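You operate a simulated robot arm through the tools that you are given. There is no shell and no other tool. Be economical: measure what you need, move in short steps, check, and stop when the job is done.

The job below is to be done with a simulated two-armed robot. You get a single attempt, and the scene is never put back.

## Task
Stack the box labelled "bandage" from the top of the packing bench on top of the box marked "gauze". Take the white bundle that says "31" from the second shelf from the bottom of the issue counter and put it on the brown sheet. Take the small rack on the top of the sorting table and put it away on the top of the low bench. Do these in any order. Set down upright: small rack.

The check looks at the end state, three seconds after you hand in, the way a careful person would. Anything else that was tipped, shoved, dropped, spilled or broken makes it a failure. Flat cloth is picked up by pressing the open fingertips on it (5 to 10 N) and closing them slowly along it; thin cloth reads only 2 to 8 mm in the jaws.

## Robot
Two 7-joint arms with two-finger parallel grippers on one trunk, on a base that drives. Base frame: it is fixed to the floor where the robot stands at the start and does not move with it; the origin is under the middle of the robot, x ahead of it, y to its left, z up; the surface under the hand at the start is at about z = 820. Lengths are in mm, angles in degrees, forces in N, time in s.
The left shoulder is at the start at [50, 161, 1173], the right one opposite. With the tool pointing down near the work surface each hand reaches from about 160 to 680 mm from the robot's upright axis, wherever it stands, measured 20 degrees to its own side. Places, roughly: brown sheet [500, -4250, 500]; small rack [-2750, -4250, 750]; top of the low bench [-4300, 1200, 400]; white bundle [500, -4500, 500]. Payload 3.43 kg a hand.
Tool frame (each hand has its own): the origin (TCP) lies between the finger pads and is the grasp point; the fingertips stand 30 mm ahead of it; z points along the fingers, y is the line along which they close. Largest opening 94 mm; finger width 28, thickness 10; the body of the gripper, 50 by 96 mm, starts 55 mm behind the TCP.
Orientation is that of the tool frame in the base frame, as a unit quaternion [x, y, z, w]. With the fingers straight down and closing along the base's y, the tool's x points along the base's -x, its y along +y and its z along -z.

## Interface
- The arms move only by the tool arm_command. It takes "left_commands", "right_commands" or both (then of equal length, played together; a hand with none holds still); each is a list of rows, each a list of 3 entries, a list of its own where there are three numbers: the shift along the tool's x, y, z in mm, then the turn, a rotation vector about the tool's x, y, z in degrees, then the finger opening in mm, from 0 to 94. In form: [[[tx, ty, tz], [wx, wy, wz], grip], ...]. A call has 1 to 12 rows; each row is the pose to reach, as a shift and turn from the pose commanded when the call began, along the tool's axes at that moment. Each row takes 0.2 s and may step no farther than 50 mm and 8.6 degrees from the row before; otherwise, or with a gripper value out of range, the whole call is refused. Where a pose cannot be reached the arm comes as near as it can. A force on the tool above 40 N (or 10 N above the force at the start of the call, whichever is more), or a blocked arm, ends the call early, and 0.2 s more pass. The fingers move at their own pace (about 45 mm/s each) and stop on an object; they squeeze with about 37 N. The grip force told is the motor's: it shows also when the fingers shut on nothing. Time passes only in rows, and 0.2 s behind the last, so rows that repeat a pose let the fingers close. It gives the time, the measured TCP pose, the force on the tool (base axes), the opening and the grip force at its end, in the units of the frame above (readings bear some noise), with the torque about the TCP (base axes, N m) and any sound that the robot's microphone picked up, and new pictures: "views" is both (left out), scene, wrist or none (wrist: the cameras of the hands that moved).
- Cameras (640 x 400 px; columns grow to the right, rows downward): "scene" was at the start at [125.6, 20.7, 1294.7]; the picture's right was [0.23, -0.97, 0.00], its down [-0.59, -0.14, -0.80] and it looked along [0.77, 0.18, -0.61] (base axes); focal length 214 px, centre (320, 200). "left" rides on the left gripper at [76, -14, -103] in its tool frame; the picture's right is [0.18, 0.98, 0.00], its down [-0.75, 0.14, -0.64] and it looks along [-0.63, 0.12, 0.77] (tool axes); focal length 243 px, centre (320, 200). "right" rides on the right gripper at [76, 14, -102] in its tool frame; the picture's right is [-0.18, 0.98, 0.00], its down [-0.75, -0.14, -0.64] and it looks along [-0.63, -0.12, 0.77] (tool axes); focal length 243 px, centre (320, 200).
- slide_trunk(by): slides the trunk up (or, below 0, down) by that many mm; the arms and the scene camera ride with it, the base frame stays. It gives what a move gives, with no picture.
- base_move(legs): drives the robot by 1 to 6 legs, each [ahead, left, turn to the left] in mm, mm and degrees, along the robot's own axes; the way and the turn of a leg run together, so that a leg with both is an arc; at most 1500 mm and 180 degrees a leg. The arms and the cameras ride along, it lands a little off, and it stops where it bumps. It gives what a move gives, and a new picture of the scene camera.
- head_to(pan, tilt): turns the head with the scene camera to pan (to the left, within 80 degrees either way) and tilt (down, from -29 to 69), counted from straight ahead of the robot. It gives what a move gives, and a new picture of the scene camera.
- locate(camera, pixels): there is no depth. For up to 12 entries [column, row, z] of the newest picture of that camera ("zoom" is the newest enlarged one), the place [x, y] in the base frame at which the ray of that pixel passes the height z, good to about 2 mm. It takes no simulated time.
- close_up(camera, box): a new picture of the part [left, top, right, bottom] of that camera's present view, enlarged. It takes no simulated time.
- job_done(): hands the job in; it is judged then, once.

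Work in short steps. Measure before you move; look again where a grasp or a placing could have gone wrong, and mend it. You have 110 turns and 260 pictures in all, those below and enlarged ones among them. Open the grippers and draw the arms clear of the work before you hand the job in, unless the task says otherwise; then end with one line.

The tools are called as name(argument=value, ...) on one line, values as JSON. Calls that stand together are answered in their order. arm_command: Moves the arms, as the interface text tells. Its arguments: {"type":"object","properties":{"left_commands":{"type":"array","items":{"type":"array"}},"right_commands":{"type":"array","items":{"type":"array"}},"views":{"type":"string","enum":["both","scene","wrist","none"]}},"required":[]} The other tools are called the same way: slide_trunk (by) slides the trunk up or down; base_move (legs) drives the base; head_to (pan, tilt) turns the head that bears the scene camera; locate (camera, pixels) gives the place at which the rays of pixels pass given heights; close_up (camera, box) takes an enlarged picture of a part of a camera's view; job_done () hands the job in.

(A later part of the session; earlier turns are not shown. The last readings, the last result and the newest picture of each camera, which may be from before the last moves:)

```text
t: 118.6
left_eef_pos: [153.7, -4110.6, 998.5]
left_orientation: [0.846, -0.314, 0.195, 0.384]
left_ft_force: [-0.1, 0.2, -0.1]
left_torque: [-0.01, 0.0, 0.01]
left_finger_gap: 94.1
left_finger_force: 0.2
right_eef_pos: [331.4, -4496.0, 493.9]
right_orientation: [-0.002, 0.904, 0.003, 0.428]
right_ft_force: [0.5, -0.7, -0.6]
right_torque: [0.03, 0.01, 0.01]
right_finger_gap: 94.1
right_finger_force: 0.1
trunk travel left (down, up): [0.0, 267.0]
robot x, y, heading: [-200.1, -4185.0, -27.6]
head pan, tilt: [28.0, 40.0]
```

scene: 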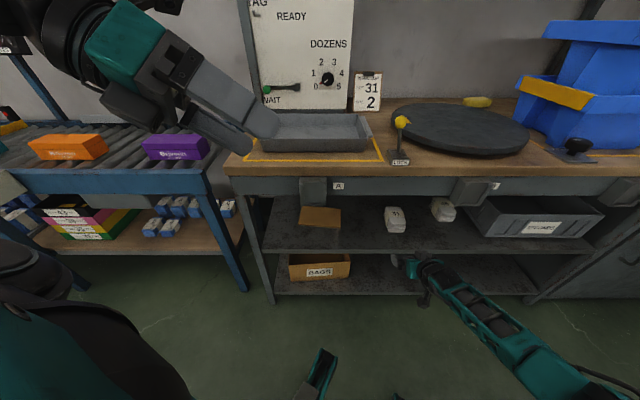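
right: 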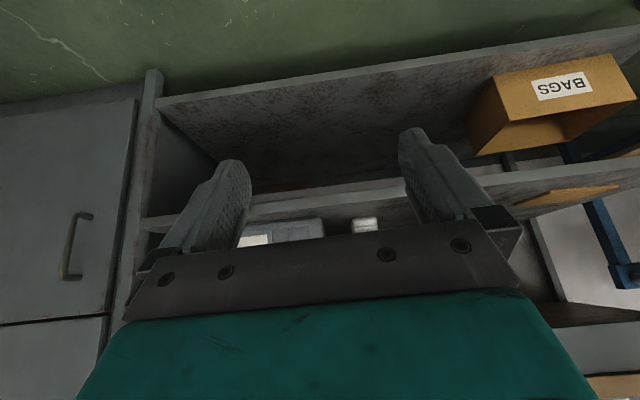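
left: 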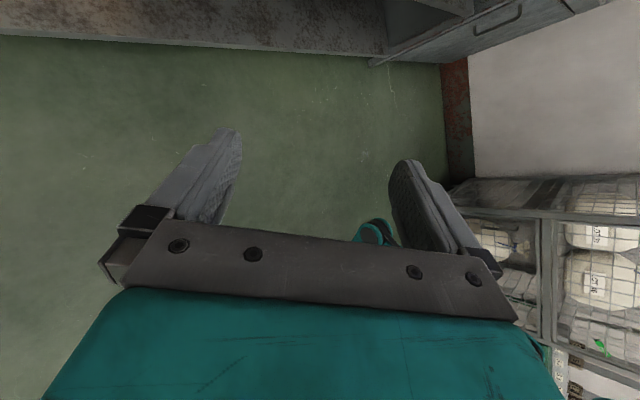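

The hand is at (331,-4496,494), facing in. I measure the bundle, sheet and bin A again from here.

close_up(camera="scene", box=[260, 160, 452, 280])

close_up(camera="right", box=[0, 0, 640, 400])

```text
3.33 times, centred on (356, 220) of scene
```

zoom: 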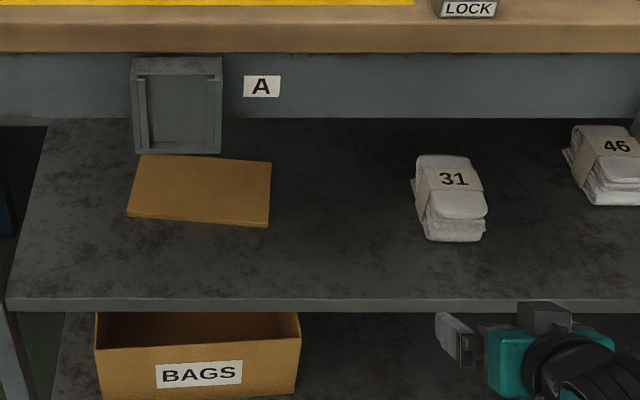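

```text
1.00 times, centred on (320, 200) of right (not enlarged: the box is as wide or as high as the picture)
```

zoom: 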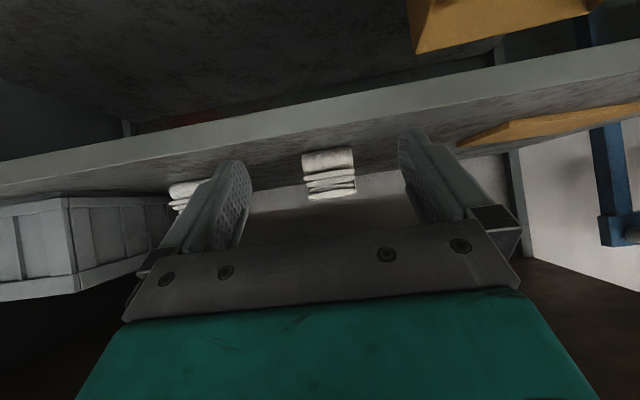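

locate(camera="right", pixels=[[304, 152, 450], [356, 148, 450], [308, 198, 495], [308, 198, 490], [357, 195, 495], [330, 198, 485]])

locate(camera="scene", pixels=[[388, 232, 450], [404, 232.3, 450], [385, 211, 490], [399, 206.5, 490], [298.3, 225.4, 450], [340.5, 228.3, 450], [341.5, 209, 450], [302.5, 206.5, 450], [300.2, 206.3, 698], [326.3, 206.3, 698]])

```text
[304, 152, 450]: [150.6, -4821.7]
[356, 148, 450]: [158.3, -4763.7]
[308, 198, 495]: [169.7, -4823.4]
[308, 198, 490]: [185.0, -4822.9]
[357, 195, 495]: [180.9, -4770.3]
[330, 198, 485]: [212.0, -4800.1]
```

```text
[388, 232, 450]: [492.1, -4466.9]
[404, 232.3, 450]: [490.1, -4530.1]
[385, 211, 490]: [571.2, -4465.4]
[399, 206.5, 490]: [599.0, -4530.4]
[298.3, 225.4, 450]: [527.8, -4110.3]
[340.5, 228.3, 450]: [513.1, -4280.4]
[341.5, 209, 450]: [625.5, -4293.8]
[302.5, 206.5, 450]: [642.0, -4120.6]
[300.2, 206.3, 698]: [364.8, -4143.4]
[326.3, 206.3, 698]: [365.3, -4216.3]
```

The bundle spans y -4467…-4530 (centre -4498) with its front at x≈491, and the hand is lined up at y=-4496. I drive 140 mm straight in along world +x, with fingertips about 14 mm above the shelf.

base_move(legs=[[124, 65, 0]])

close_up(camera="right", box=[120, 60, 520, 310])

close_up(camera="scene", box=[300, 150, 492, 270])

```text
t: 119.9
left_eef_pos: [294.4, -4111.9, 998.9]
left_orientation: [0.845, -0.317, 0.195, 0.385]
left_ft_force: [0.4, 1.0, 1.0]
left_torque: [0.0, -0.02, -0.01]
left_finger_gap: 94.2
left_finger_force: 0.0
right_eef_pos: [471.1, -4498.2, 493.3]
right_orientation: [-0.001, 0.903, 0.002, 0.429]
right_ft_force: [0.5, 0.7, 0.5]
right_torque: [0.02, -0.03, 0.01]
right_finger_gap: 93.9
right_finger_force: 0.0
trunk travel left (down, up): [0.0, 267.0]
robot x, y, heading: [-57.3, -4180.7, -28.3]
head pan, tilt: [28.0, 40.0]
```

scene: 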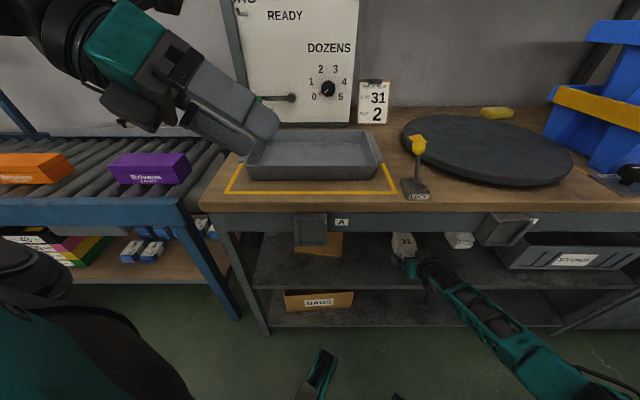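

```text
1.60 times, centred on (320, 185) of right
```

zoom: 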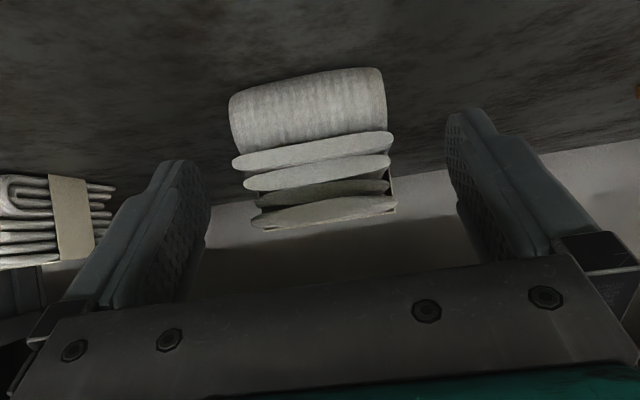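

```text
3.33 times, centred on (396, 210) of scene
```

zoom: 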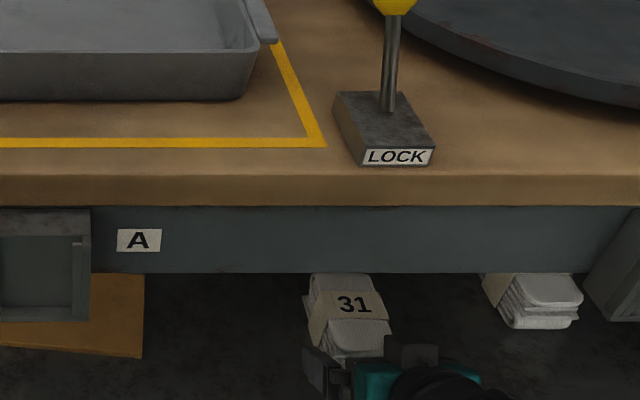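

The bundle sits well between the fingers. I advance 45 mm and 6 mm down with the arm, then close.

arm_command(right_commands=[[[-12, -1, 20], [0, 0, 0], 94], [[-23, -1, 39], [0, 0, 0], 94], [[-23, -1, 39], [0, 0, 0], 94], [[-23, -1, 39], [0, 0, 0], 70], [[-23, -1, 39], [0, 0, 0], 50], [[-23, -1, 39], [0, 0, 0], 30], [[-23, -1, 39], [0, 0, 0], 30], [[-23, -1, 39], [0, 0, 0], 30]], views="wrist")

close_up(camera="scene", box=[300, 150, 492, 270])

```text
t: 121.7
left_eef_pos: [293.9, -4110.8, 997.2]
left_orientation: [0.845, -0.316, 0.195, 0.385]
left_ft_force: [-0.6, -0.1, -0.5]
left_torque: [-0.01, 0.02, 0.0]
left_finger_gap: 93.8
left_finger_force: 0.0
right_eef_pos: [501.2, -4491.4, 498.0]
right_orientation: [0.0, 0.903, 0.001, 0.429]
right_ft_force: [-0.1, 0.3, -2.0]
right_torque: [0.02, 0.05, 0.0]
right_finger_gap: 65.7
right_finger_force: 36.9
right hand out of reach, approached as far as the arm can: row 1, 2, 3, 4, 5, 6, 7, 8
trunk travel left (down, up): [0.0, 267.0]
robot x, y, heading: [-54.1, -4185.2, -28.1]
head pan, tilt: [28.0, 40.0]
```

right: 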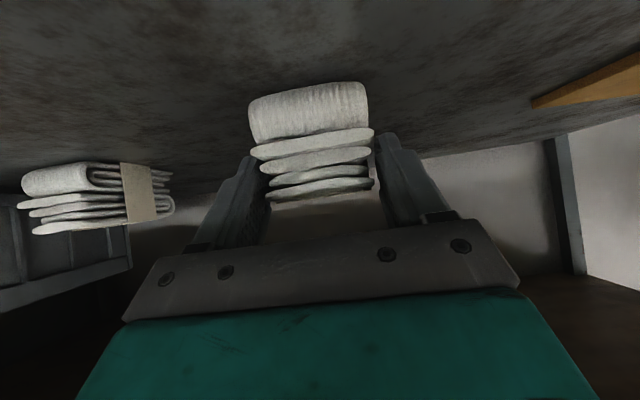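

```text
3.33 times, centred on (396, 210) of scene
```

zoom: 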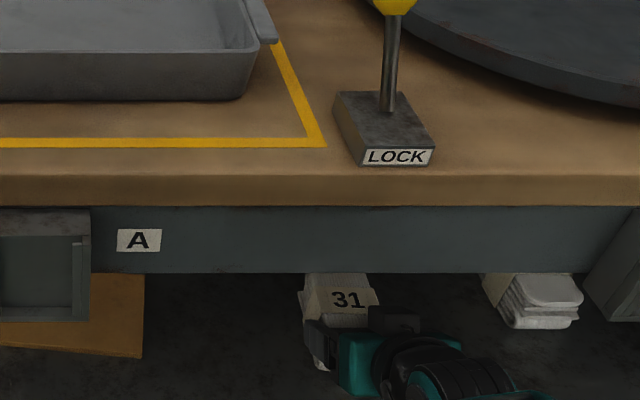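

It gripped at a gap of 65.7 with 37 N, at TCP (501,-4491,498). I lift 25 mm and check that it holds.

arm_command(right_commands=[[[-4, 0, -8], [0, 0, 0], 30], [[-9, 0, -16], [0, 0, 0], 30], [[-13, 0, -23], [0, 0, 0], 30], [[-13, 0, -23], [0, 0, 0], 30]], views="wrist")

close_up(camera="scene", box=[300, 150, 492, 270])

```text
t: 122.7
left_eef_pos: [294.1, -4111.9, 998.7]
left_orientation: [0.846, -0.316, 0.195, 0.384]
left_ft_force: [-0.9, -0.2, -0.1]
left_torque: [-0.01, 0.03, 0.03]
left_finger_gap: 94.2
left_finger_force: 0.1
right_eef_pos: [500.5, -4492.9, 497.1]
right_orientation: [-0.001, 0.904, 0.002, 0.428]
right_ft_force: [-0.1, -0.7, -1.4]
right_torque: [0.01, 0.04, -0.01]
right_finger_gap: 65.6
right_finger_force: 37.2
right hand out of reach, approached as far as the arm can: row 1, 2, 3, 4
trunk travel left (down, up): [0.0, 267.0]
robot x, y, heading: [-60.3, -4185.5, -28.2]
head pan, tilt: [28.0, 40.0]
```

right: 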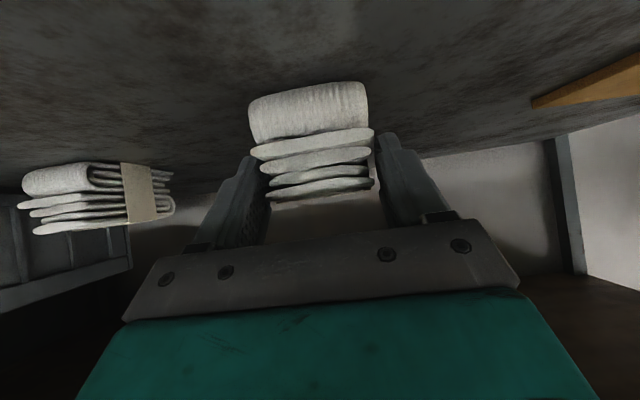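

```text
3.33 times, centred on (396, 210) of scene
```

zoom: 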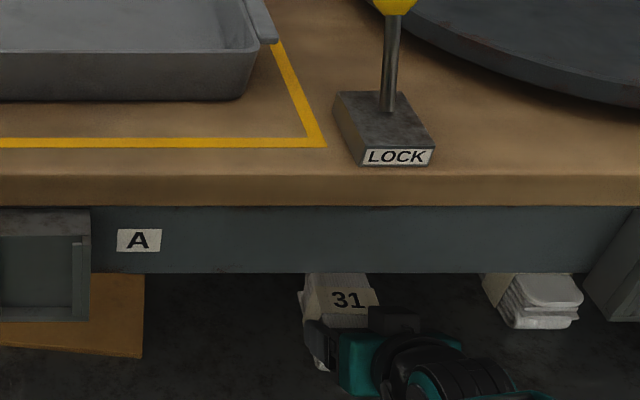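

The arm is at its limit, so I lift with the trunk instead, by 25 mm.

slide_trunk(by=25)

close_up(camera="scene", box=[300, 150, 492, 270])

close_up(camera="right", box=[120, 20, 520, 270])

```text
t: 123.4
left_eef_pos: [293.7, -4112.0, 1024.5]
left_orientation: [0.845, -0.317, 0.195, 0.385]
left_ft_force: [-0.7, 0.4, 0.0]
left_torque: [0.02, 0.03, -0.01]
left_finger_gap: 94.1
left_finger_force: 0.1
right_eef_pos: [501.1, -4493.0, 522.0]
right_orientation: [0.0, 0.904, 0.002, 0.428]
right_ft_force: [-1.1, -0.3, -1.1]
right_torque: [0.01, 0.04, -0.01]
right_finger_gap: 65.8
right_finger_force: 37.6
trunk travel left (down, up): [-25.0, 242.0]
robot x, y, heading: [-59.9, -4183.3, -28.1]
head pan, tilt: [28.0, 40.0]
```

```text
3.33 times, centred on (396, 210) of scene
```

zoom: 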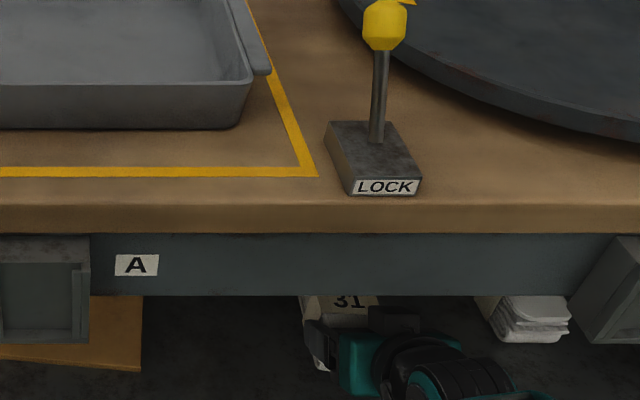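

```text
1.60 times, centred on (320, 145) of right
```

zoom: 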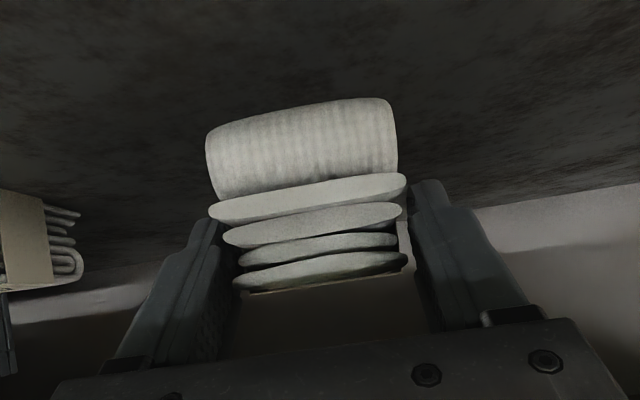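

The bundle hangs firmly in the hand. I move along the counter toward the sheet: world +y by 247 mm, still at the present depth.

base_move(legs=[[-116, 218, 0]])

close_up(camera="scene", box=[300, 150, 492, 270])

close_up(camera="right", box=[120, 20, 520, 270])

```text
t: 126.0
left_eef_pos: [294.1, -3864.4, 1023.6]
left_orientation: [0.845, -0.317, 0.194, 0.385]
left_ft_force: [0.4, 1.3, 0.0]
left_torque: [0.0, -0.01, -0.02]
left_finger_gap: 94.1
left_finger_force: 0.0
right_eef_pos: [500.2, -4247.9, 523.0]
right_orientation: [0.001, 0.904, 0.001, 0.428]
right_ft_force: [0.0, 0.1, -1.9]
right_torque: [0.0, 0.06, 0.03]
right_finger_gap: 65.6
right_finger_force: 37.0
trunk travel left (down, up): [-25.0, 242.0]
robot x, y, heading: [-57.4, -3943.0, -28.0]
head pan, tilt: [28.0, 40.0]
```

scene: 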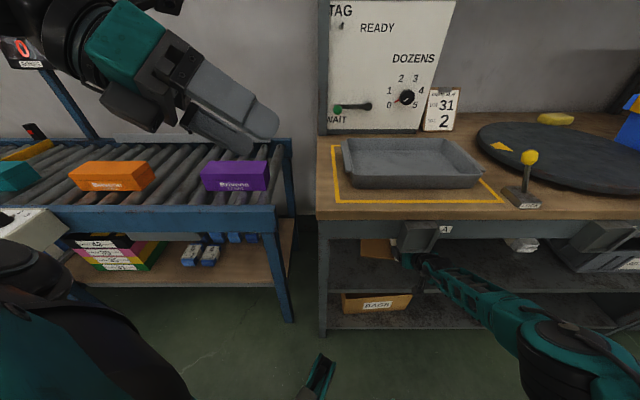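

```text
3.33 times, centred on (396, 210) of scene
```

zoom: 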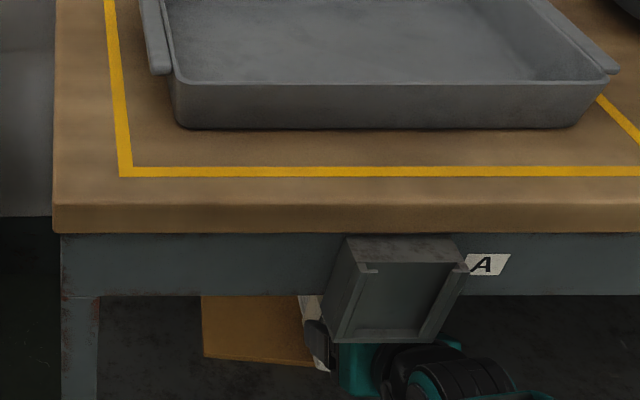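

```text
1.60 times, centred on (320, 145) of right
```

zoom: 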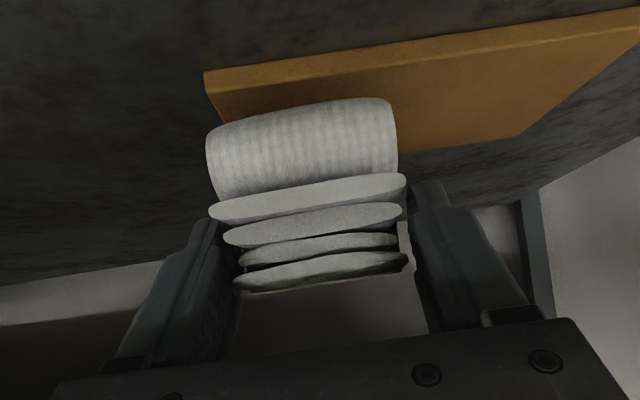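

The sheet is a board about 8 mm thick, and its right edge nearly lines up with the bundle. I lower the trunk 10 mm to stay clear of bin A, then go in 30 mm and 6 mm left.

slide_trunk(by=-9)

base_move(legs=[[24, 19, 0]])

close_up(camera="right", box=[120, 20, 520, 270])

close_up(camera="scene", box=[320, 200, 480, 300])

```text
t: 126.5
left_eef_pos: [295.8, -3865.5, 1014.7]
left_orientation: [0.844, -0.318, 0.194, 0.386]
left_ft_force: [-0.2, -0.4, 0.0]
left_torque: [0.01, -0.01, 0.0]
left_finger_gap: 93.7
left_finger_force: 0.0
right_eef_pos: [499.5, -4246.5, 513.5]
right_orientation: [0.001, 0.904, 0.0, 0.428]
right_ft_force: [-0.4, -0.4, -1.2]
right_torque: [-0.02, 0.07, 0.01]
right_finger_gap: 65.9
right_finger_force: 37.5
trunk travel left (down, up): [-16.0, 251.0]
robot x, y, heading: [-57.3, -3938.3, -28.0]
head pan, tilt: [28.0, 40.0]
```

```text
t: 127.4
left_eef_pos: [324.4, -3859.3, 1013.4]
left_orientation: [0.845, -0.317, 0.195, 0.385]
left_ft_force: [0.5, 0.4, 0.4]
left_torque: [-0.01, 0.04, 0.0]
left_finger_gap: 93.8
left_finger_force: 0.2
right_eef_pos: [530.5, -4241.8, 512.7]
right_orientation: [0.002, 0.904, 0.0, 0.428]
right_ft_force: [0.3, -0.2, -1.2]
right_torque: [0.0, 0.05, -0.01]
right_finger_gap: 65.5
right_finger_force: 37.1
trunk travel left (down, up): [-16.0, 251.0]
robot x, y, heading: [-26.9, -3929.0, -28.2]
head pan, tilt: [28.0, 40.0]
```

scene: 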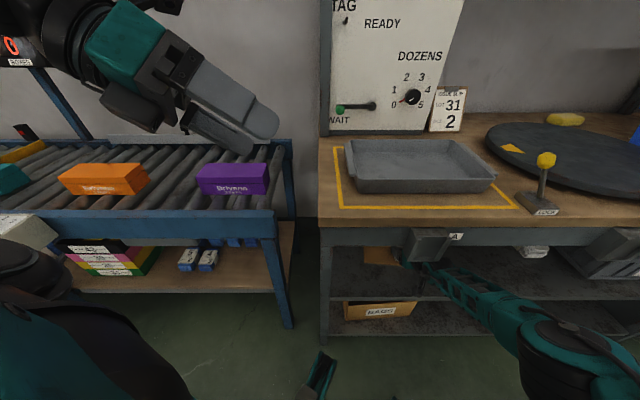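

```text
1.60 times, centred on (320, 145) of right
```

zoom: 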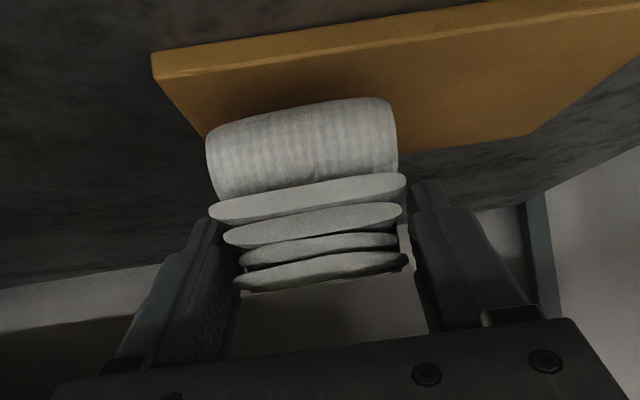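

```text
4.00 times, centred on (400, 250) of scene
```

zoom: 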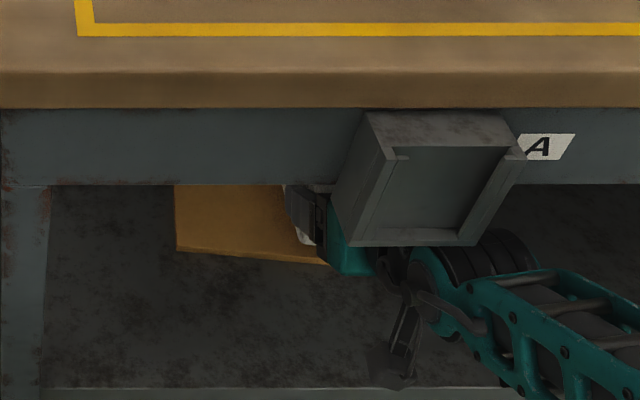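

The bundle is over the board with margin in front and on the right. I lower with the trunk until contact.

slide_trunk(by=-6)

slide_trunk(by=-3)

close_up(camera="right", box=[120, 20, 520, 270])

```text
t: 127.9
left_eef_pos: [324.0, -3859.7, 1008.8]
left_orientation: [0.845, -0.317, 0.195, 0.384]
left_ft_force: [0.0, -0.1, 0.6]
left_torque: [0.01, 0.0, 0.02]
left_finger_gap: 94.1
left_finger_force: 0.2
right_eef_pos: [529.8, -4242.3, 507.3]
right_orientation: [0.0, 0.904, 0.002, 0.428]
right_ft_force: [0.3, -0.6, -1.3]
right_torque: [0.03, 0.05, 0.01]
right_finger_gap: 65.5
right_finger_force: 36.8
trunk travel left (down, up): [-10.0, 257.0]
robot x, y, heading: [-24.3, -3929.9, -28.1]
head pan, tilt: [28.0, 40.0]
```

```text
t: 128.5
left_eef_pos: [323.8, -3860.4, 1006.1]
left_orientation: [0.845, -0.317, 0.194, 0.385]
left_ft_force: [-0.1, 0.3, -0.7]
left_torque: [-0.03, -0.03, 0.03]
left_finger_gap: 93.9
left_finger_force: 0.1
right_eef_pos: [529.3, -4241.7, 504.0]
right_orientation: [0.001, 0.904, 0.001, 0.428]
right_ft_force: [-0.5, 0.0, -2.1]
right_torque: [-0.02, 0.09, 0.0]
right_finger_gap: 65.6
right_finger_force: 36.3
trunk travel left (down, up): [-7.0, 260.0]
robot x, y, heading: [-29.2, -3930.8, -28.2]
head pan, tilt: [28.0, 40.0]
```

```text
1.60 times, centred on (320, 145) of right
```

zoom: 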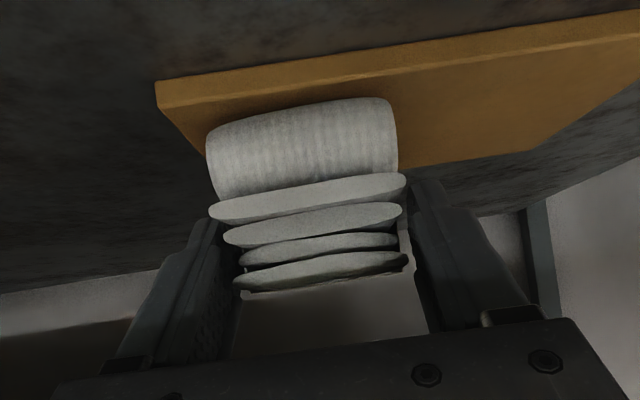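

There is no contact yet, so I continue down in 2 to 3 mm steps.

slide_trunk(by=-3)

slide_trunk(by=-2)

close_up(camera="right", box=[120, 20, 520, 270])

```text
t: 129.0
left_eef_pos: [323.6, -3859.5, 1002.4]
left_orientation: [0.844, -0.318, 0.195, 0.385]
left_ft_force: [0.2, -0.4, -0.3]
left_torque: [0.01, 0.02, 0.04]
left_finger_gap: 94.2
left_finger_force: 0.0
right_eef_pos: [531.7, -4241.8, 503.5]
right_orientation: [0.001, 0.903, 0.0, 0.43]
right_ft_force: [-0.2, 0.5, 4.1]
right_torque: [-0.17, -0.18, 0.0]
right_finger_gap: 65.5
right_finger_force: 37.1
trunk travel left (down, up): [-4.0, 263.0]
robot x, y, heading: [-27.3, -3927.7, -28.2]
head pan, tilt: [28.0, 40.0]
```

```text
t: 129.5
left_eef_pos: [323.8, -3858.6, 1002.3]
left_orientation: [0.844, -0.318, 0.195, 0.385]
left_ft_force: [0.8, -0.7, -0.5]
left_torque: [0.01, -0.02, 0.02]
left_finger_gap: 93.7
left_finger_force: 0.1
right_eef_pos: [531.1, -4241.5, 501.8]
right_orientation: [0.0, 0.902, 0.001, 0.432]
right_ft_force: [-1.6, -0.3, 14.7]
right_torque: [-0.14, -0.08, 0.01]
right_finger_gap: 65.8
right_finger_force: 37.2
trunk travel left (down, up): [-2.0, 265.0]
robot x, y, heading: [-25.0, -3930.6, -28.1]
head pan, tilt: [28.0, 40.0]
```

```text
1.60 times, centred on (320, 145) of right
```

zoom: 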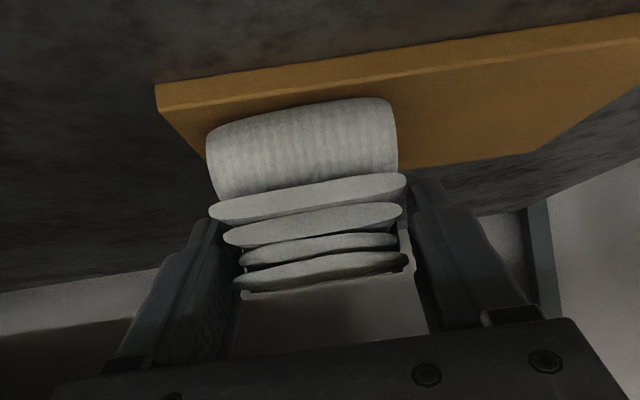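

There is contact at 15 N, with the bundle resting on the board. I open the fingers in place.

arm_command(right_commands=[[[0, 0, 0], [0, 0, 0], 72], [[0, 0, 0], [0, 0, 0], 80], [[0, 0, 0], [0, 0, 0], 90], [[0, 0, 0], [0, 0, 0], 94], [[0, 0, 0], [0, 0, 0], 94]], views="wrist")

```text
t: 130.7
left_eef_pos: [322.5, -3859.1, 1000.7]
left_orientation: [0.845, -0.317, 0.194, 0.385]
left_ft_force: [0.3, 0.2, -0.6]
left_torque: [-0.03, 0.01, -0.01]
left_finger_gap: 93.9
left_finger_force: 0.1
right_eef_pos: [530.1, -4243.2, 499.9]
right_orientation: [0.0, 0.904, 0.001, 0.428]
right_ft_force: [-0.1, -0.7, 0.2]
right_torque: [-0.01, -0.01, -0.04]
right_finger_gap: 93.9
right_finger_force: 0.1
trunk travel left (down, up): [-2.0, 265.0]
robot x, y, heading: [-28.3, -3934.4, -28.0]
head pan, tilt: [28.0, 40.0]
```

right: 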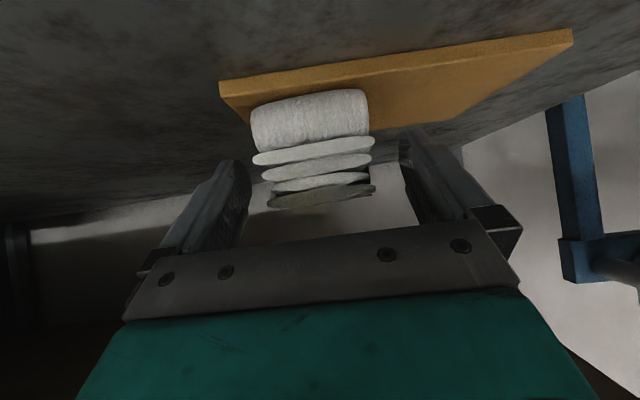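

Released; the bundle rests on the board. I back straight out along world -x by 200 mm and look.

base_move(legs=[[-177, -94, 0], [-180, -95, 0]])

close_up(camera="scene", box=[260, 150, 452, 270])

```text
t: 133.5
left_eef_pos: [-80.5, -3856.7, 1001.0]
left_orientation: [0.845, -0.317, 0.194, 0.385]
left_ft_force: [0.1, 1.2, -0.4]
left_torque: [0.01, 0.01, 0.01]
left_finger_gap: 94.2
left_finger_force: 0.0
right_eef_pos: [126.1, -4239.4, 500.6]
right_orientation: [0.001, 0.903, 0.0, 0.429]
right_ft_force: [0.4, -0.8, 0.3]
right_torque: [-0.01, -0.01, 0.01]
right_finger_gap: 93.8
right_finger_force: 0.1
trunk travel left (down, up): [-2.0, 265.0]
robot x, y, heading: [-427.7, -3930.2, -28.2]
head pan, tilt: [28.0, 40.0]
```

scene: 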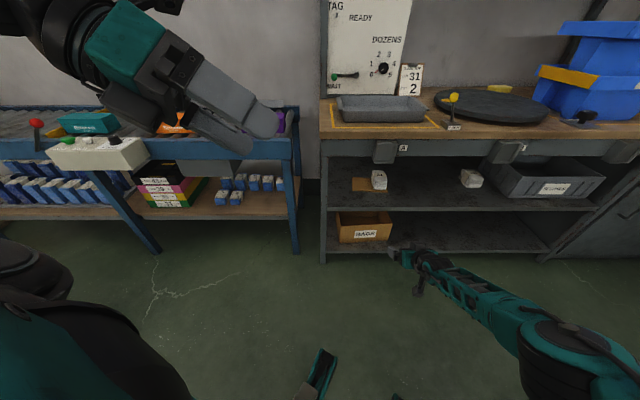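

```text
3.33 times, centred on (356, 210) of scene
```

zoom: 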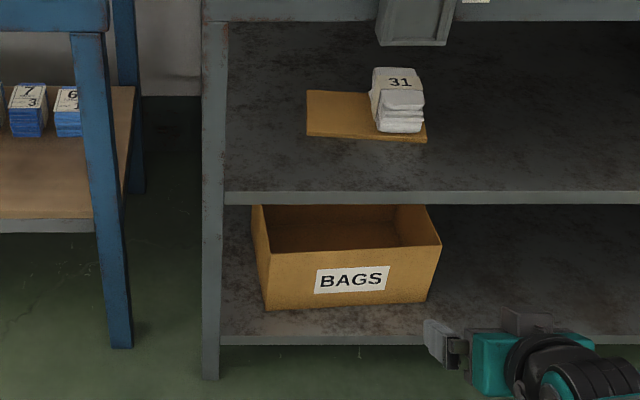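

Bundle 31 sits fully on the brown board. Next is the rack, so I raise the trunk and bring the right hand back to tool-down and tucked.

slide_trunk(by=200)

arm_command(right_commands=[[[20, 0, -20], [0, 8.3, 0], 94], [[45, 0, -40], [0, 16.6, 0], 94], [[70, 0, -60], [0, 25, 0], 94], [[95, 0, -80], [0, 33.3, 0], 94], [[110, 0, -110], [0, 41.6, 0], 94], [[110, 0, -150], [0, 50.6, 0], 94], [[100, -20, -190], [0, 50.6, 0], 94], [[90, -50, -220], [0, 50.6, 0], 94], [[80, -90, -240], [0, 50.6, 0], 94], [[80, -130, -250], [0, 50.6, 0], 94], [[80, -130, -250], [0, 50.6, 0], 94]], views="none")

```text
t: 135.7
left_eef_pos: [-81.2, -3855.9, 1199.8]
left_orientation: [0.844, -0.317, 0.194, 0.385]
left_ft_force: [0.0, 0.1, 0.1]
left_torque: [-0.02, -0.01, 0.01]
left_finger_gap: 94.1
left_finger_force: 0.1
right_eef_pos: [125.8, -4238.5, 699.7]
right_orientation: [0.001, 0.904, 0.001, 0.428]
right_ft_force: [-0.5, 0.2, -0.8]
right_torque: [-0.02, 0.0, 0.0]
right_finger_gap: 94.2
right_finger_force: 0.0
trunk travel left (down, up): [-202.0, 65.0]
robot x, y, heading: [-435.6, -3929.7, -28.0]
head pan, tilt: [28.0, 40.0]
```

```text
refused: row 6 steps farther than a row can; nothing moved
```

arm_command(right_commands=[[[20, 0, -20], [0, 8.4, 0], 94], [[45, 0, -40], [0, 16.8, 0], 94], [[70, 0, -60], [0, 25.2, 0], 94], [[95, 0, -80], [0, 33.6, 0], 94], [[110, 0, -110], [0, 42, 0], 94], [[110, 0, -150], [0, 50.4, 0], 94], [[100, -20, -190], [0, 50.6, 0], 94], [[90, -50, -220], [0, 50.6, 0], 94], [[70, -80, -250], [0, 50.6, 0], 94], [[40, -100, -280], [0, 50.6, 0], 94], [[0, -110, -300], [0, 50.6, 0], 94], [[-30, -110, -330], [0, 50.6, 0], 94]], views="none")

head_to(pan=-78, tilt=20)

```text
t: 138.3
left_eef_pos: [-80.6, -3856.4, 1201.9]
left_orientation: [0.844, -0.318, 0.195, 0.385]
left_ft_force: [0.0, 0.0, -0.3]
left_torque: [0.0, -0.04, -0.03]
left_finger_gap: 94.1
left_finger_force: 0.1
right_eef_pos: [-111.6, -4349.4, 933.2]
right_orientation: [0.0, 1.0, 0.001, 0.002]
right_ft_force: [0.4, 0.6, 0.3]
right_torque: [0.01, 0.0, -0.01]
right_finger_gap: 93.8
right_finger_force: 0.0
trunk travel left (down, up): [-202.0, 65.0]
robot x, y, heading: [-433.8, -3928.1, -28.2]
head pan, tilt: [28.0, 40.0]
```

```text
t: 140.1
left_eef_pos: [-80.2, -3856.8, 1201.2]
left_orientation: [0.844, -0.318, 0.195, 0.385]
left_ft_force: [0.0, 0.3, 0.3]
left_torque: [0.01, -0.01, -0.03]
left_finger_gap: 93.9
left_finger_force: 0.0
right_eef_pos: [-110.3, -4350.2, 931.8]
right_orientation: [-0.001, 1.0, 0.001, 0.002]
right_ft_force: [0.3, -1.0, 1.0]
right_torque: [0.03, -0.01, -0.03]
right_finger_gap: 93.9
right_finger_force: 0.0
trunk travel left (down, up): [-202.0, 65.0]
robot x, y, heading: [-434.0, -3928.5, -28.1]
head pan, tilt: [-78.0, 20.0]
```

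scene: 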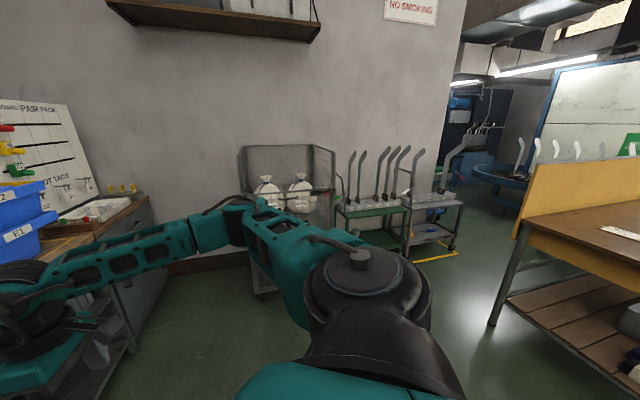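

The sorting table is on the right. I locate its near leg, then turn toward -x to view it.

locate(camera="scene", pixels=[[490, 326, 0], [640, 372, 0], [415, 262, 0], [450, 250, 0]])

base_move(legs=[[0, 0, -152]])

head_to(pan=5, tilt=22)

```text
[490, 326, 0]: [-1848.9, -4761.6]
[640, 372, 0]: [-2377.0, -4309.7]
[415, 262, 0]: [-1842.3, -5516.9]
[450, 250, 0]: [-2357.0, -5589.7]
```

```text
t: 146.7
left_eef_pos: [-704.5, -4161.5, 1199.8]
left_orientation: [0.096, 0.898, 0.323, -0.284]
left_ft_force: [-0.3, -0.6, 0.3]
left_torque: [0.01, -0.04, -0.03]
left_finger_gap: 94.0
left_finger_force: 0.1
right_eef_pos: [-915.9, -3716.3, 932.0]
right_orientation: [0.968, 0.25, -0.001, 0.002]
right_ft_force: [-0.2, -0.4, -0.3]
right_torque: [0.01, 0.0, 0.0]
right_finger_gap: 94.1
right_finger_force: 0.0
trunk travel left (down, up): [-202.0, 65.0]
robot x, y, heading: [-432.5, -3925.8, -179.0]
head pan, tilt: [-78.0, 20.0]
```

scene: 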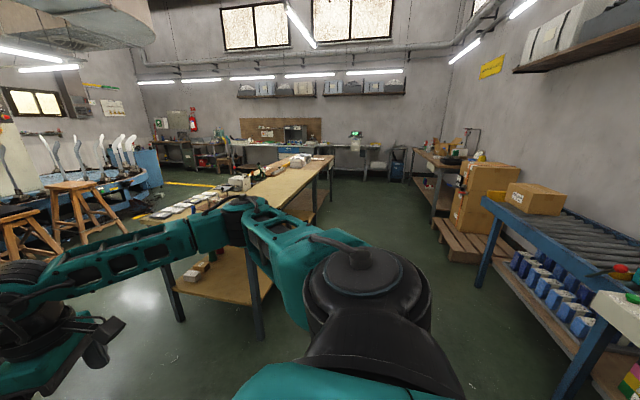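

```text
t: 148.3
left_eef_pos: [-704.1, -4161.4, 1200.1]
left_orientation: [0.096, 0.897, 0.324, -0.285]
left_ft_force: [0.1, -0.1, 0.2]
left_torque: [0.01, 0.0, 0.0]
left_finger_gap: 93.8
left_finger_force: 0.0
right_eef_pos: [-916.1, -3715.3, 932.4]
right_orientation: [0.968, 0.25, -0.001, 0.002]
right_ft_force: [0.4, 0.0, 0.6]
right_torque: [0.02, -0.02, 0.01]
right_finger_gap: 94.0
right_finger_force: 0.0
trunk travel left (down, up): [-202.0, 65.0]
robot x, y, heading: [-430.0, -3930.7, -179.1]
head pan, tilt: [5.0, 22.0]
```

scene: 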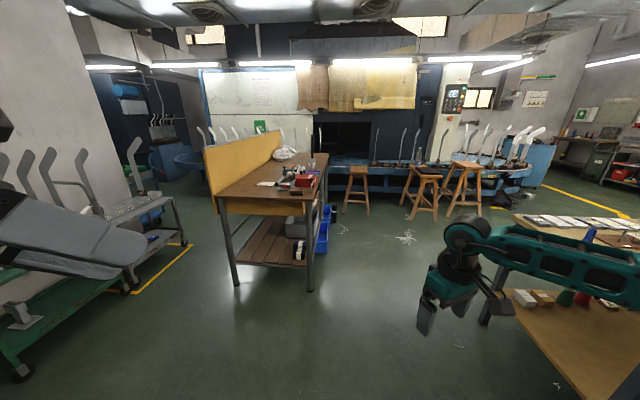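

The sorting table runs away from me, with a backboard on its far (-y) side, so access is from the +y side. I enlarge it to find the small rack and measure the legs.

close_up(camera="scene", box=[190, 130, 350, 230])

locate(camera="scene", pixels=[[236, 285, 0], [310, 291, 0], [325, 222, 0], [313, 197, 750], [219, 192, 750], [357, 215, 0], [325, 250, 0]])

```text
4.00 times, centred on (270, 180) of scene
```

zoom: 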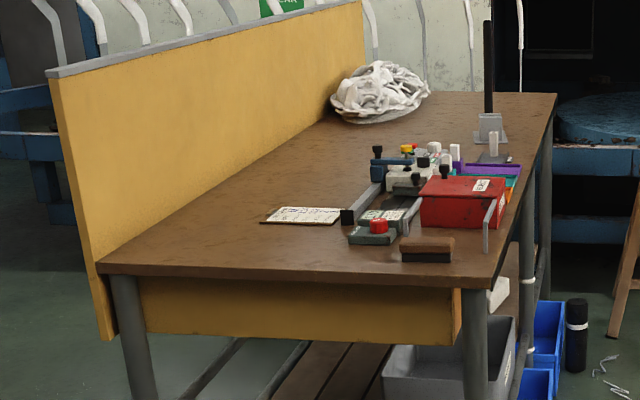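

```text
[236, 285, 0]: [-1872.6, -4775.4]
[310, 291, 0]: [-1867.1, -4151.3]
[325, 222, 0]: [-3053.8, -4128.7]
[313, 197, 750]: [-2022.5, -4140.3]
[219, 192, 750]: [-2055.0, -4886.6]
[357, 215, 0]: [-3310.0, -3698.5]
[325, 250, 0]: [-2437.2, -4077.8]
```

I tuck the right hand closer and higher with its yaw squared, and check the neighbouring table's leg before driving in between.

locate(camera="scene", pixels=[[484, 325, 0], [525, 225, 700], [447, 220, 0], [412, 205, 0]])

arm_command(right_commands=[[[25, 14, -33], [0, 0, 7], 94], [[50, 28, -66], [0, 0, 14], 94], [[75, 42, -99], [0, 0, 21], 94], [[100, 56, -132], [0, 0, 28], 94], [[114, 63, -150], [0, 0, 28], 94], [[114, 63, -150], [0, 0, 28], 94]], views="none")

base_move(legs=[[0, -300, 0], [1400, 0, 0]])

```text
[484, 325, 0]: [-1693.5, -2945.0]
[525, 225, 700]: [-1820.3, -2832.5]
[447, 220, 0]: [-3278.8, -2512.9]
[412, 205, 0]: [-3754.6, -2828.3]
```

```text
t: 149.7
left_eef_pos: [-704.1, -4162.5, 1201.9]
left_orientation: [0.095, 0.897, 0.324, -0.285]
left_ft_force: [1.0, 0.3, 0.7]
left_torque: [0.01, -0.03, 0.0]
left_finger_gap: 94.0
left_finger_force: 0.1
right_eef_pos: [-784.6, -3714.9, 1081.1]
right_orientation: [1.0, 0.008, 0.0, 0.002]
right_ft_force: [0.3, 0.2, 0.4]
right_torque: [-0.01, 0.0, 0.0]
right_finger_gap: 93.9
right_finger_force: 0.0
trunk travel left (down, up): [-202.0, 65.0]
robot x, y, heading: [-436.0, -3932.7, -179.2]
head pan, tilt: [5.0, 22.0]
```

```text
t: 159.5
left_eef_pos: [-2110.5, -3892.9, 1200.7]
left_orientation: [0.09, 0.898, 0.322, -0.286]
left_ft_force: [-0.4, -0.4, -0.1]
left_torque: [-0.01, 0.03, -0.01]
left_finger_gap: 93.9
left_finger_force: 0.1
right_eef_pos: [-2198.0, -3447.0, 1078.9]
right_orientation: [1.0, 0.015, 0.0, 0.002]
right_ft_force: [-0.3, 0.0, -0.5]
right_torque: [-0.02, -0.01, 0.02]
right_finger_gap: 94.0
right_finger_force: 0.1
trunk travel left (down, up): [-202.0, 65.0]
robot x, y, heading: [-1841.3, -3657.2, -178.3]
head pan, tilt: [5.0, 22.0]
```

scene: 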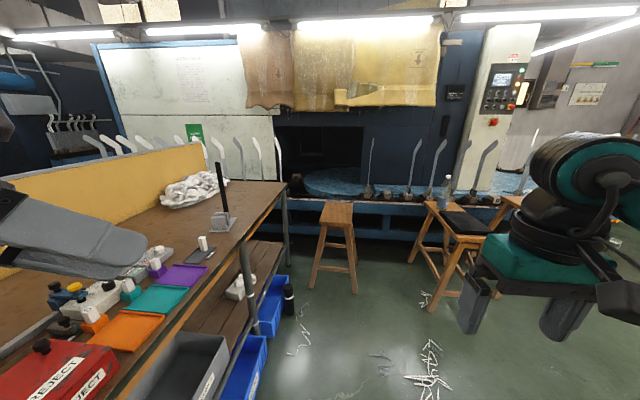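

I drive on 620 mm and turn to face the table.

base_move(legs=[[620, 0, 0], [0, 0, 89]])

head_to(pan=0, tilt=45)

```text
t: 166.8
left_eef_pos: [-2241.6, -3949.3, 1201.0]
left_orientation: [-0.564, 0.704, 0.029, -0.43]
left_ft_force: [-0.5, 0.3, 0.6]
left_torque: [0.0, 0.01, 0.03]
left_finger_gap: 94.0
left_finger_force: 0.1
right_eef_pos: [-2688.5, -4027.7, 1081.1]
right_orientation: [0.704, 0.711, 0.0, 0.002]
right_ft_force: [0.7, -0.5, 0.1]
right_torque: [0.01, 0.01, 0.02]
right_finger_gap: 94.1
right_finger_force: 0.1
trunk travel left (down, up): [-202.0, 65.0]
robot x, y, heading: [-2470.0, -3676.3, -89.4]
head pan, tilt: [5.0, 22.0]
```

scene: 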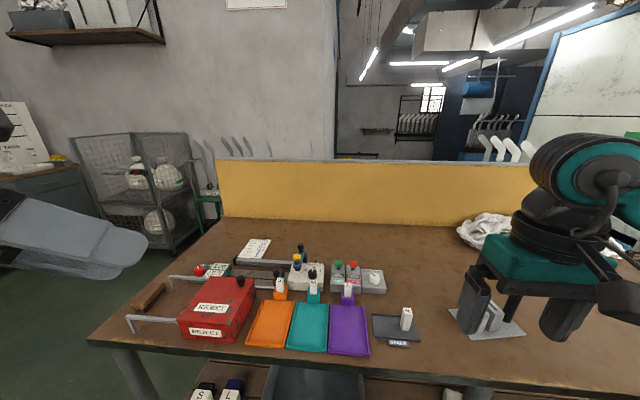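

```text
t: 167.7
left_eef_pos: [-2241.9, -3950.2, 1200.0]
left_orientation: [-0.564, 0.704, 0.029, -0.43]
left_ft_force: [0.3, 0.0, -0.4]
left_torque: [0.04, -0.01, 0.01]
left_finger_gap: 93.8
left_finger_force: 0.1
right_eef_pos: [-2689.9, -4028.1, 1080.6]
right_orientation: [0.704, 0.71, 0.001, 0.001]
right_ft_force: [0.1, 0.2, -0.4]
right_torque: [-0.03, -0.02, -0.03]
right_finger_gap: 94.1
right_finger_force: 0.0
trunk travel left (down, up): [-202.0, 65.0]
robot x, y, heading: [-2469.4, -3677.5, -89.4]
head pan, tilt: [0.0, 45.0]
```

scene: 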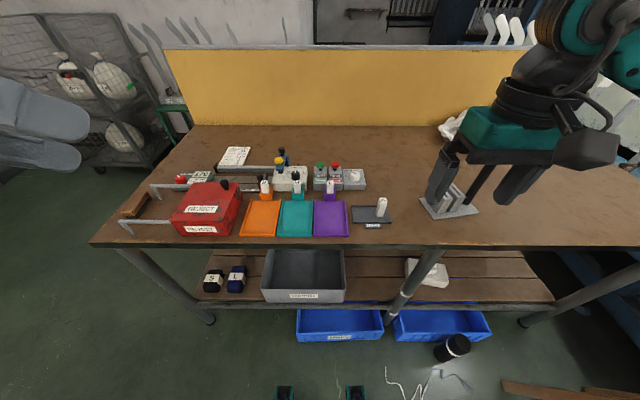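

Something grey and slotted at (447,205) is near the rack's listed place. I enlarge it and locate it.

close_up(camera="scene", box=[340, 130, 500, 230])

close_up(camera="right", box=[0, 0, 640, 400])

locate(camera="scene", pixels=[[432, 218, 750], [478, 211, 750], [450, 205, 750], [290, 182, 750], [372, 214, 750], [90, 243, 750], [340, 182, 750]])

```text
4.00 times, centred on (420, 180) of scene
```

zoom: 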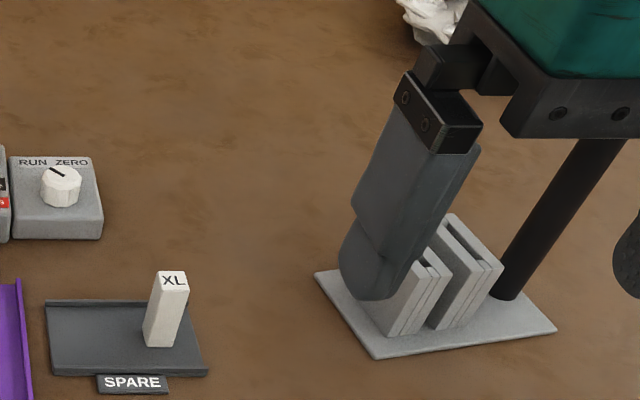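

```text
1.00 times, centred on (320, 200) of right (not enlarged: the box is as wide or as high as the picture)
```

zoom: 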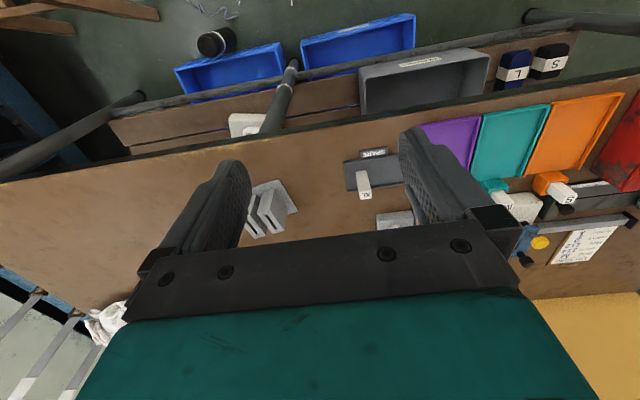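

```text
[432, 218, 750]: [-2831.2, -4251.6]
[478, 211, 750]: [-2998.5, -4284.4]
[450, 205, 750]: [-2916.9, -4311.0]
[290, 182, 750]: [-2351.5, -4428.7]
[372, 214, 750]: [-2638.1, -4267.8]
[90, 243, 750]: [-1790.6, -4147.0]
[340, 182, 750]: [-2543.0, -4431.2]
```

The grey slotted holder is partly hidden by the hand. I draw the hand back to see it whole.

arm_command(right_commands=[[[40, 0, 0], [0, 0, 0], 94], [[80, 0, 0], [0, 0, 0], 94], [[110, -30, 0], [0, 0, 0], 94], [[110, -70, 0], [0, 0, 0], 94], [[110, -90, 0], [0, 0, 0], 94]], views="wrist")

head_to(pan=-18, tilt=42)

close_up(camera="scene", box=[240, 120, 432, 240])

```text
t: 168.9
left_eef_pos: [-2242.1, -3950.4, 1200.0]
left_orientation: [-0.563, 0.704, 0.03, -0.431]
left_ft_force: [-0.1, 0.8, -0.6]
left_torque: [0.01, 0.01, -0.03]
left_finger_gap: 93.9
left_finger_force: 0.1
right_eef_pos: [-2780.2, -3918.7, 1081.3]
right_orientation: [0.704, 0.71, 0.0, 0.002]
right_ft_force: [0.3, -0.6, -0.6]
right_torque: [-0.03, 0.02, 0.0]
right_finger_gap: 93.7
right_finger_force: 0.0
right hand out of reach, approached as far as the arm can: row 3
trunk travel left (down, up): [-202.0, 65.0]
robot x, y, heading: [-2473.5, -3673.6, -89.5]
head pan, tilt: [0.0, 45.0]
```

right: 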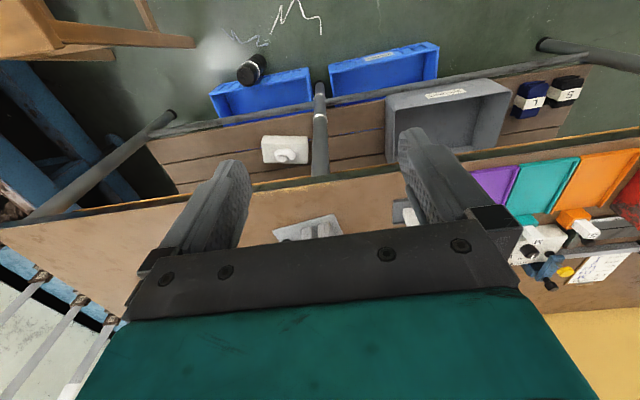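

```text
t: 169.7
left_eef_pos: [-2240.5, -3949.5, 1199.8]
left_orientation: [-0.563, 0.705, 0.029, -0.43]
left_ft_force: [-0.1, 0.4, -0.8]
left_torque: [-0.01, -0.02, -0.01]
left_finger_gap: 93.8
left_finger_force: 0.0
right_eef_pos: [-2779.9, -3918.0, 1079.5]
right_orientation: [0.704, 0.71, 0.001, 0.003]
right_ft_force: [0.1, 0.0, -0.7]
right_torque: [-0.04, 0.01, -0.02]
right_finger_gap: 94.0
right_finger_force: 0.1
trunk travel left (down, up): [-202.0, 65.0]
robot x, y, heading: [-2474.0, -3676.3, -89.8]
head pan, tilt: [-18.0, 42.0]
```

scene: 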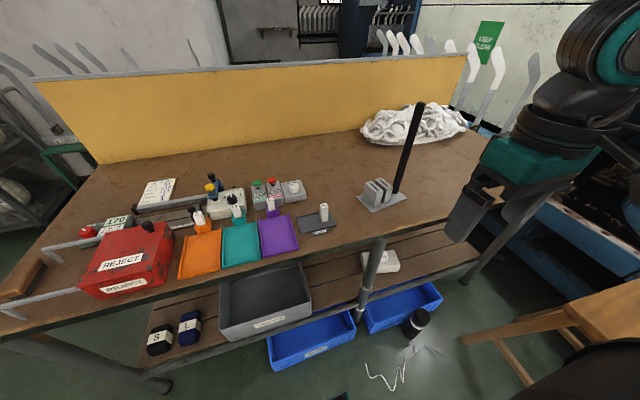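

```text
3.33 times, centred on (336, 180) of scene
```

zoom: 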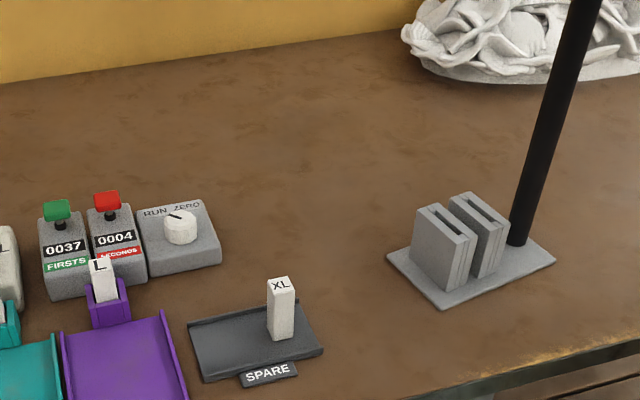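

The small rack is the grey base with two slotted blocks and a black post. I take its rays now at two heights for the table-top height and position.

locate(camera="zoom", pixels=[[387, 255, 750], [443, 308, 750], [556, 262, 750], [443, 308, 730], [443, 308, 770], [518, 243, 760], [585, 0, 950], [412, 208, 830], [455, 236, 830], [478, 243, 830], [451, 199, 830], [508, 226, 830]])

close_up(camera="scene", box=[340, 90, 440, 220])

```text
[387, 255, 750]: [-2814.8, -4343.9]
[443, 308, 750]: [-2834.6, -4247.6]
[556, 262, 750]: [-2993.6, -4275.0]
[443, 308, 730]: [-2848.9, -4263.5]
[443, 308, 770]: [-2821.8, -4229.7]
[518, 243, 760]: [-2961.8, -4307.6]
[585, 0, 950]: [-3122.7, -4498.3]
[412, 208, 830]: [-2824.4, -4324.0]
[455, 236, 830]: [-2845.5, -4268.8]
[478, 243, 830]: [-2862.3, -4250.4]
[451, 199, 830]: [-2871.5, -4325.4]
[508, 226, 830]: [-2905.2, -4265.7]
```

```text
3.08 times, centred on (390, 155) of scene
```

zoom: 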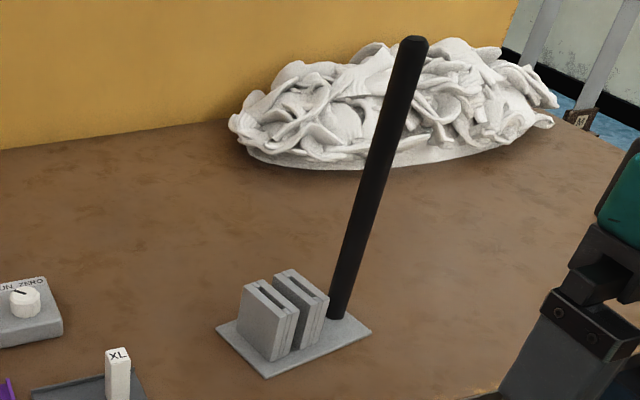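

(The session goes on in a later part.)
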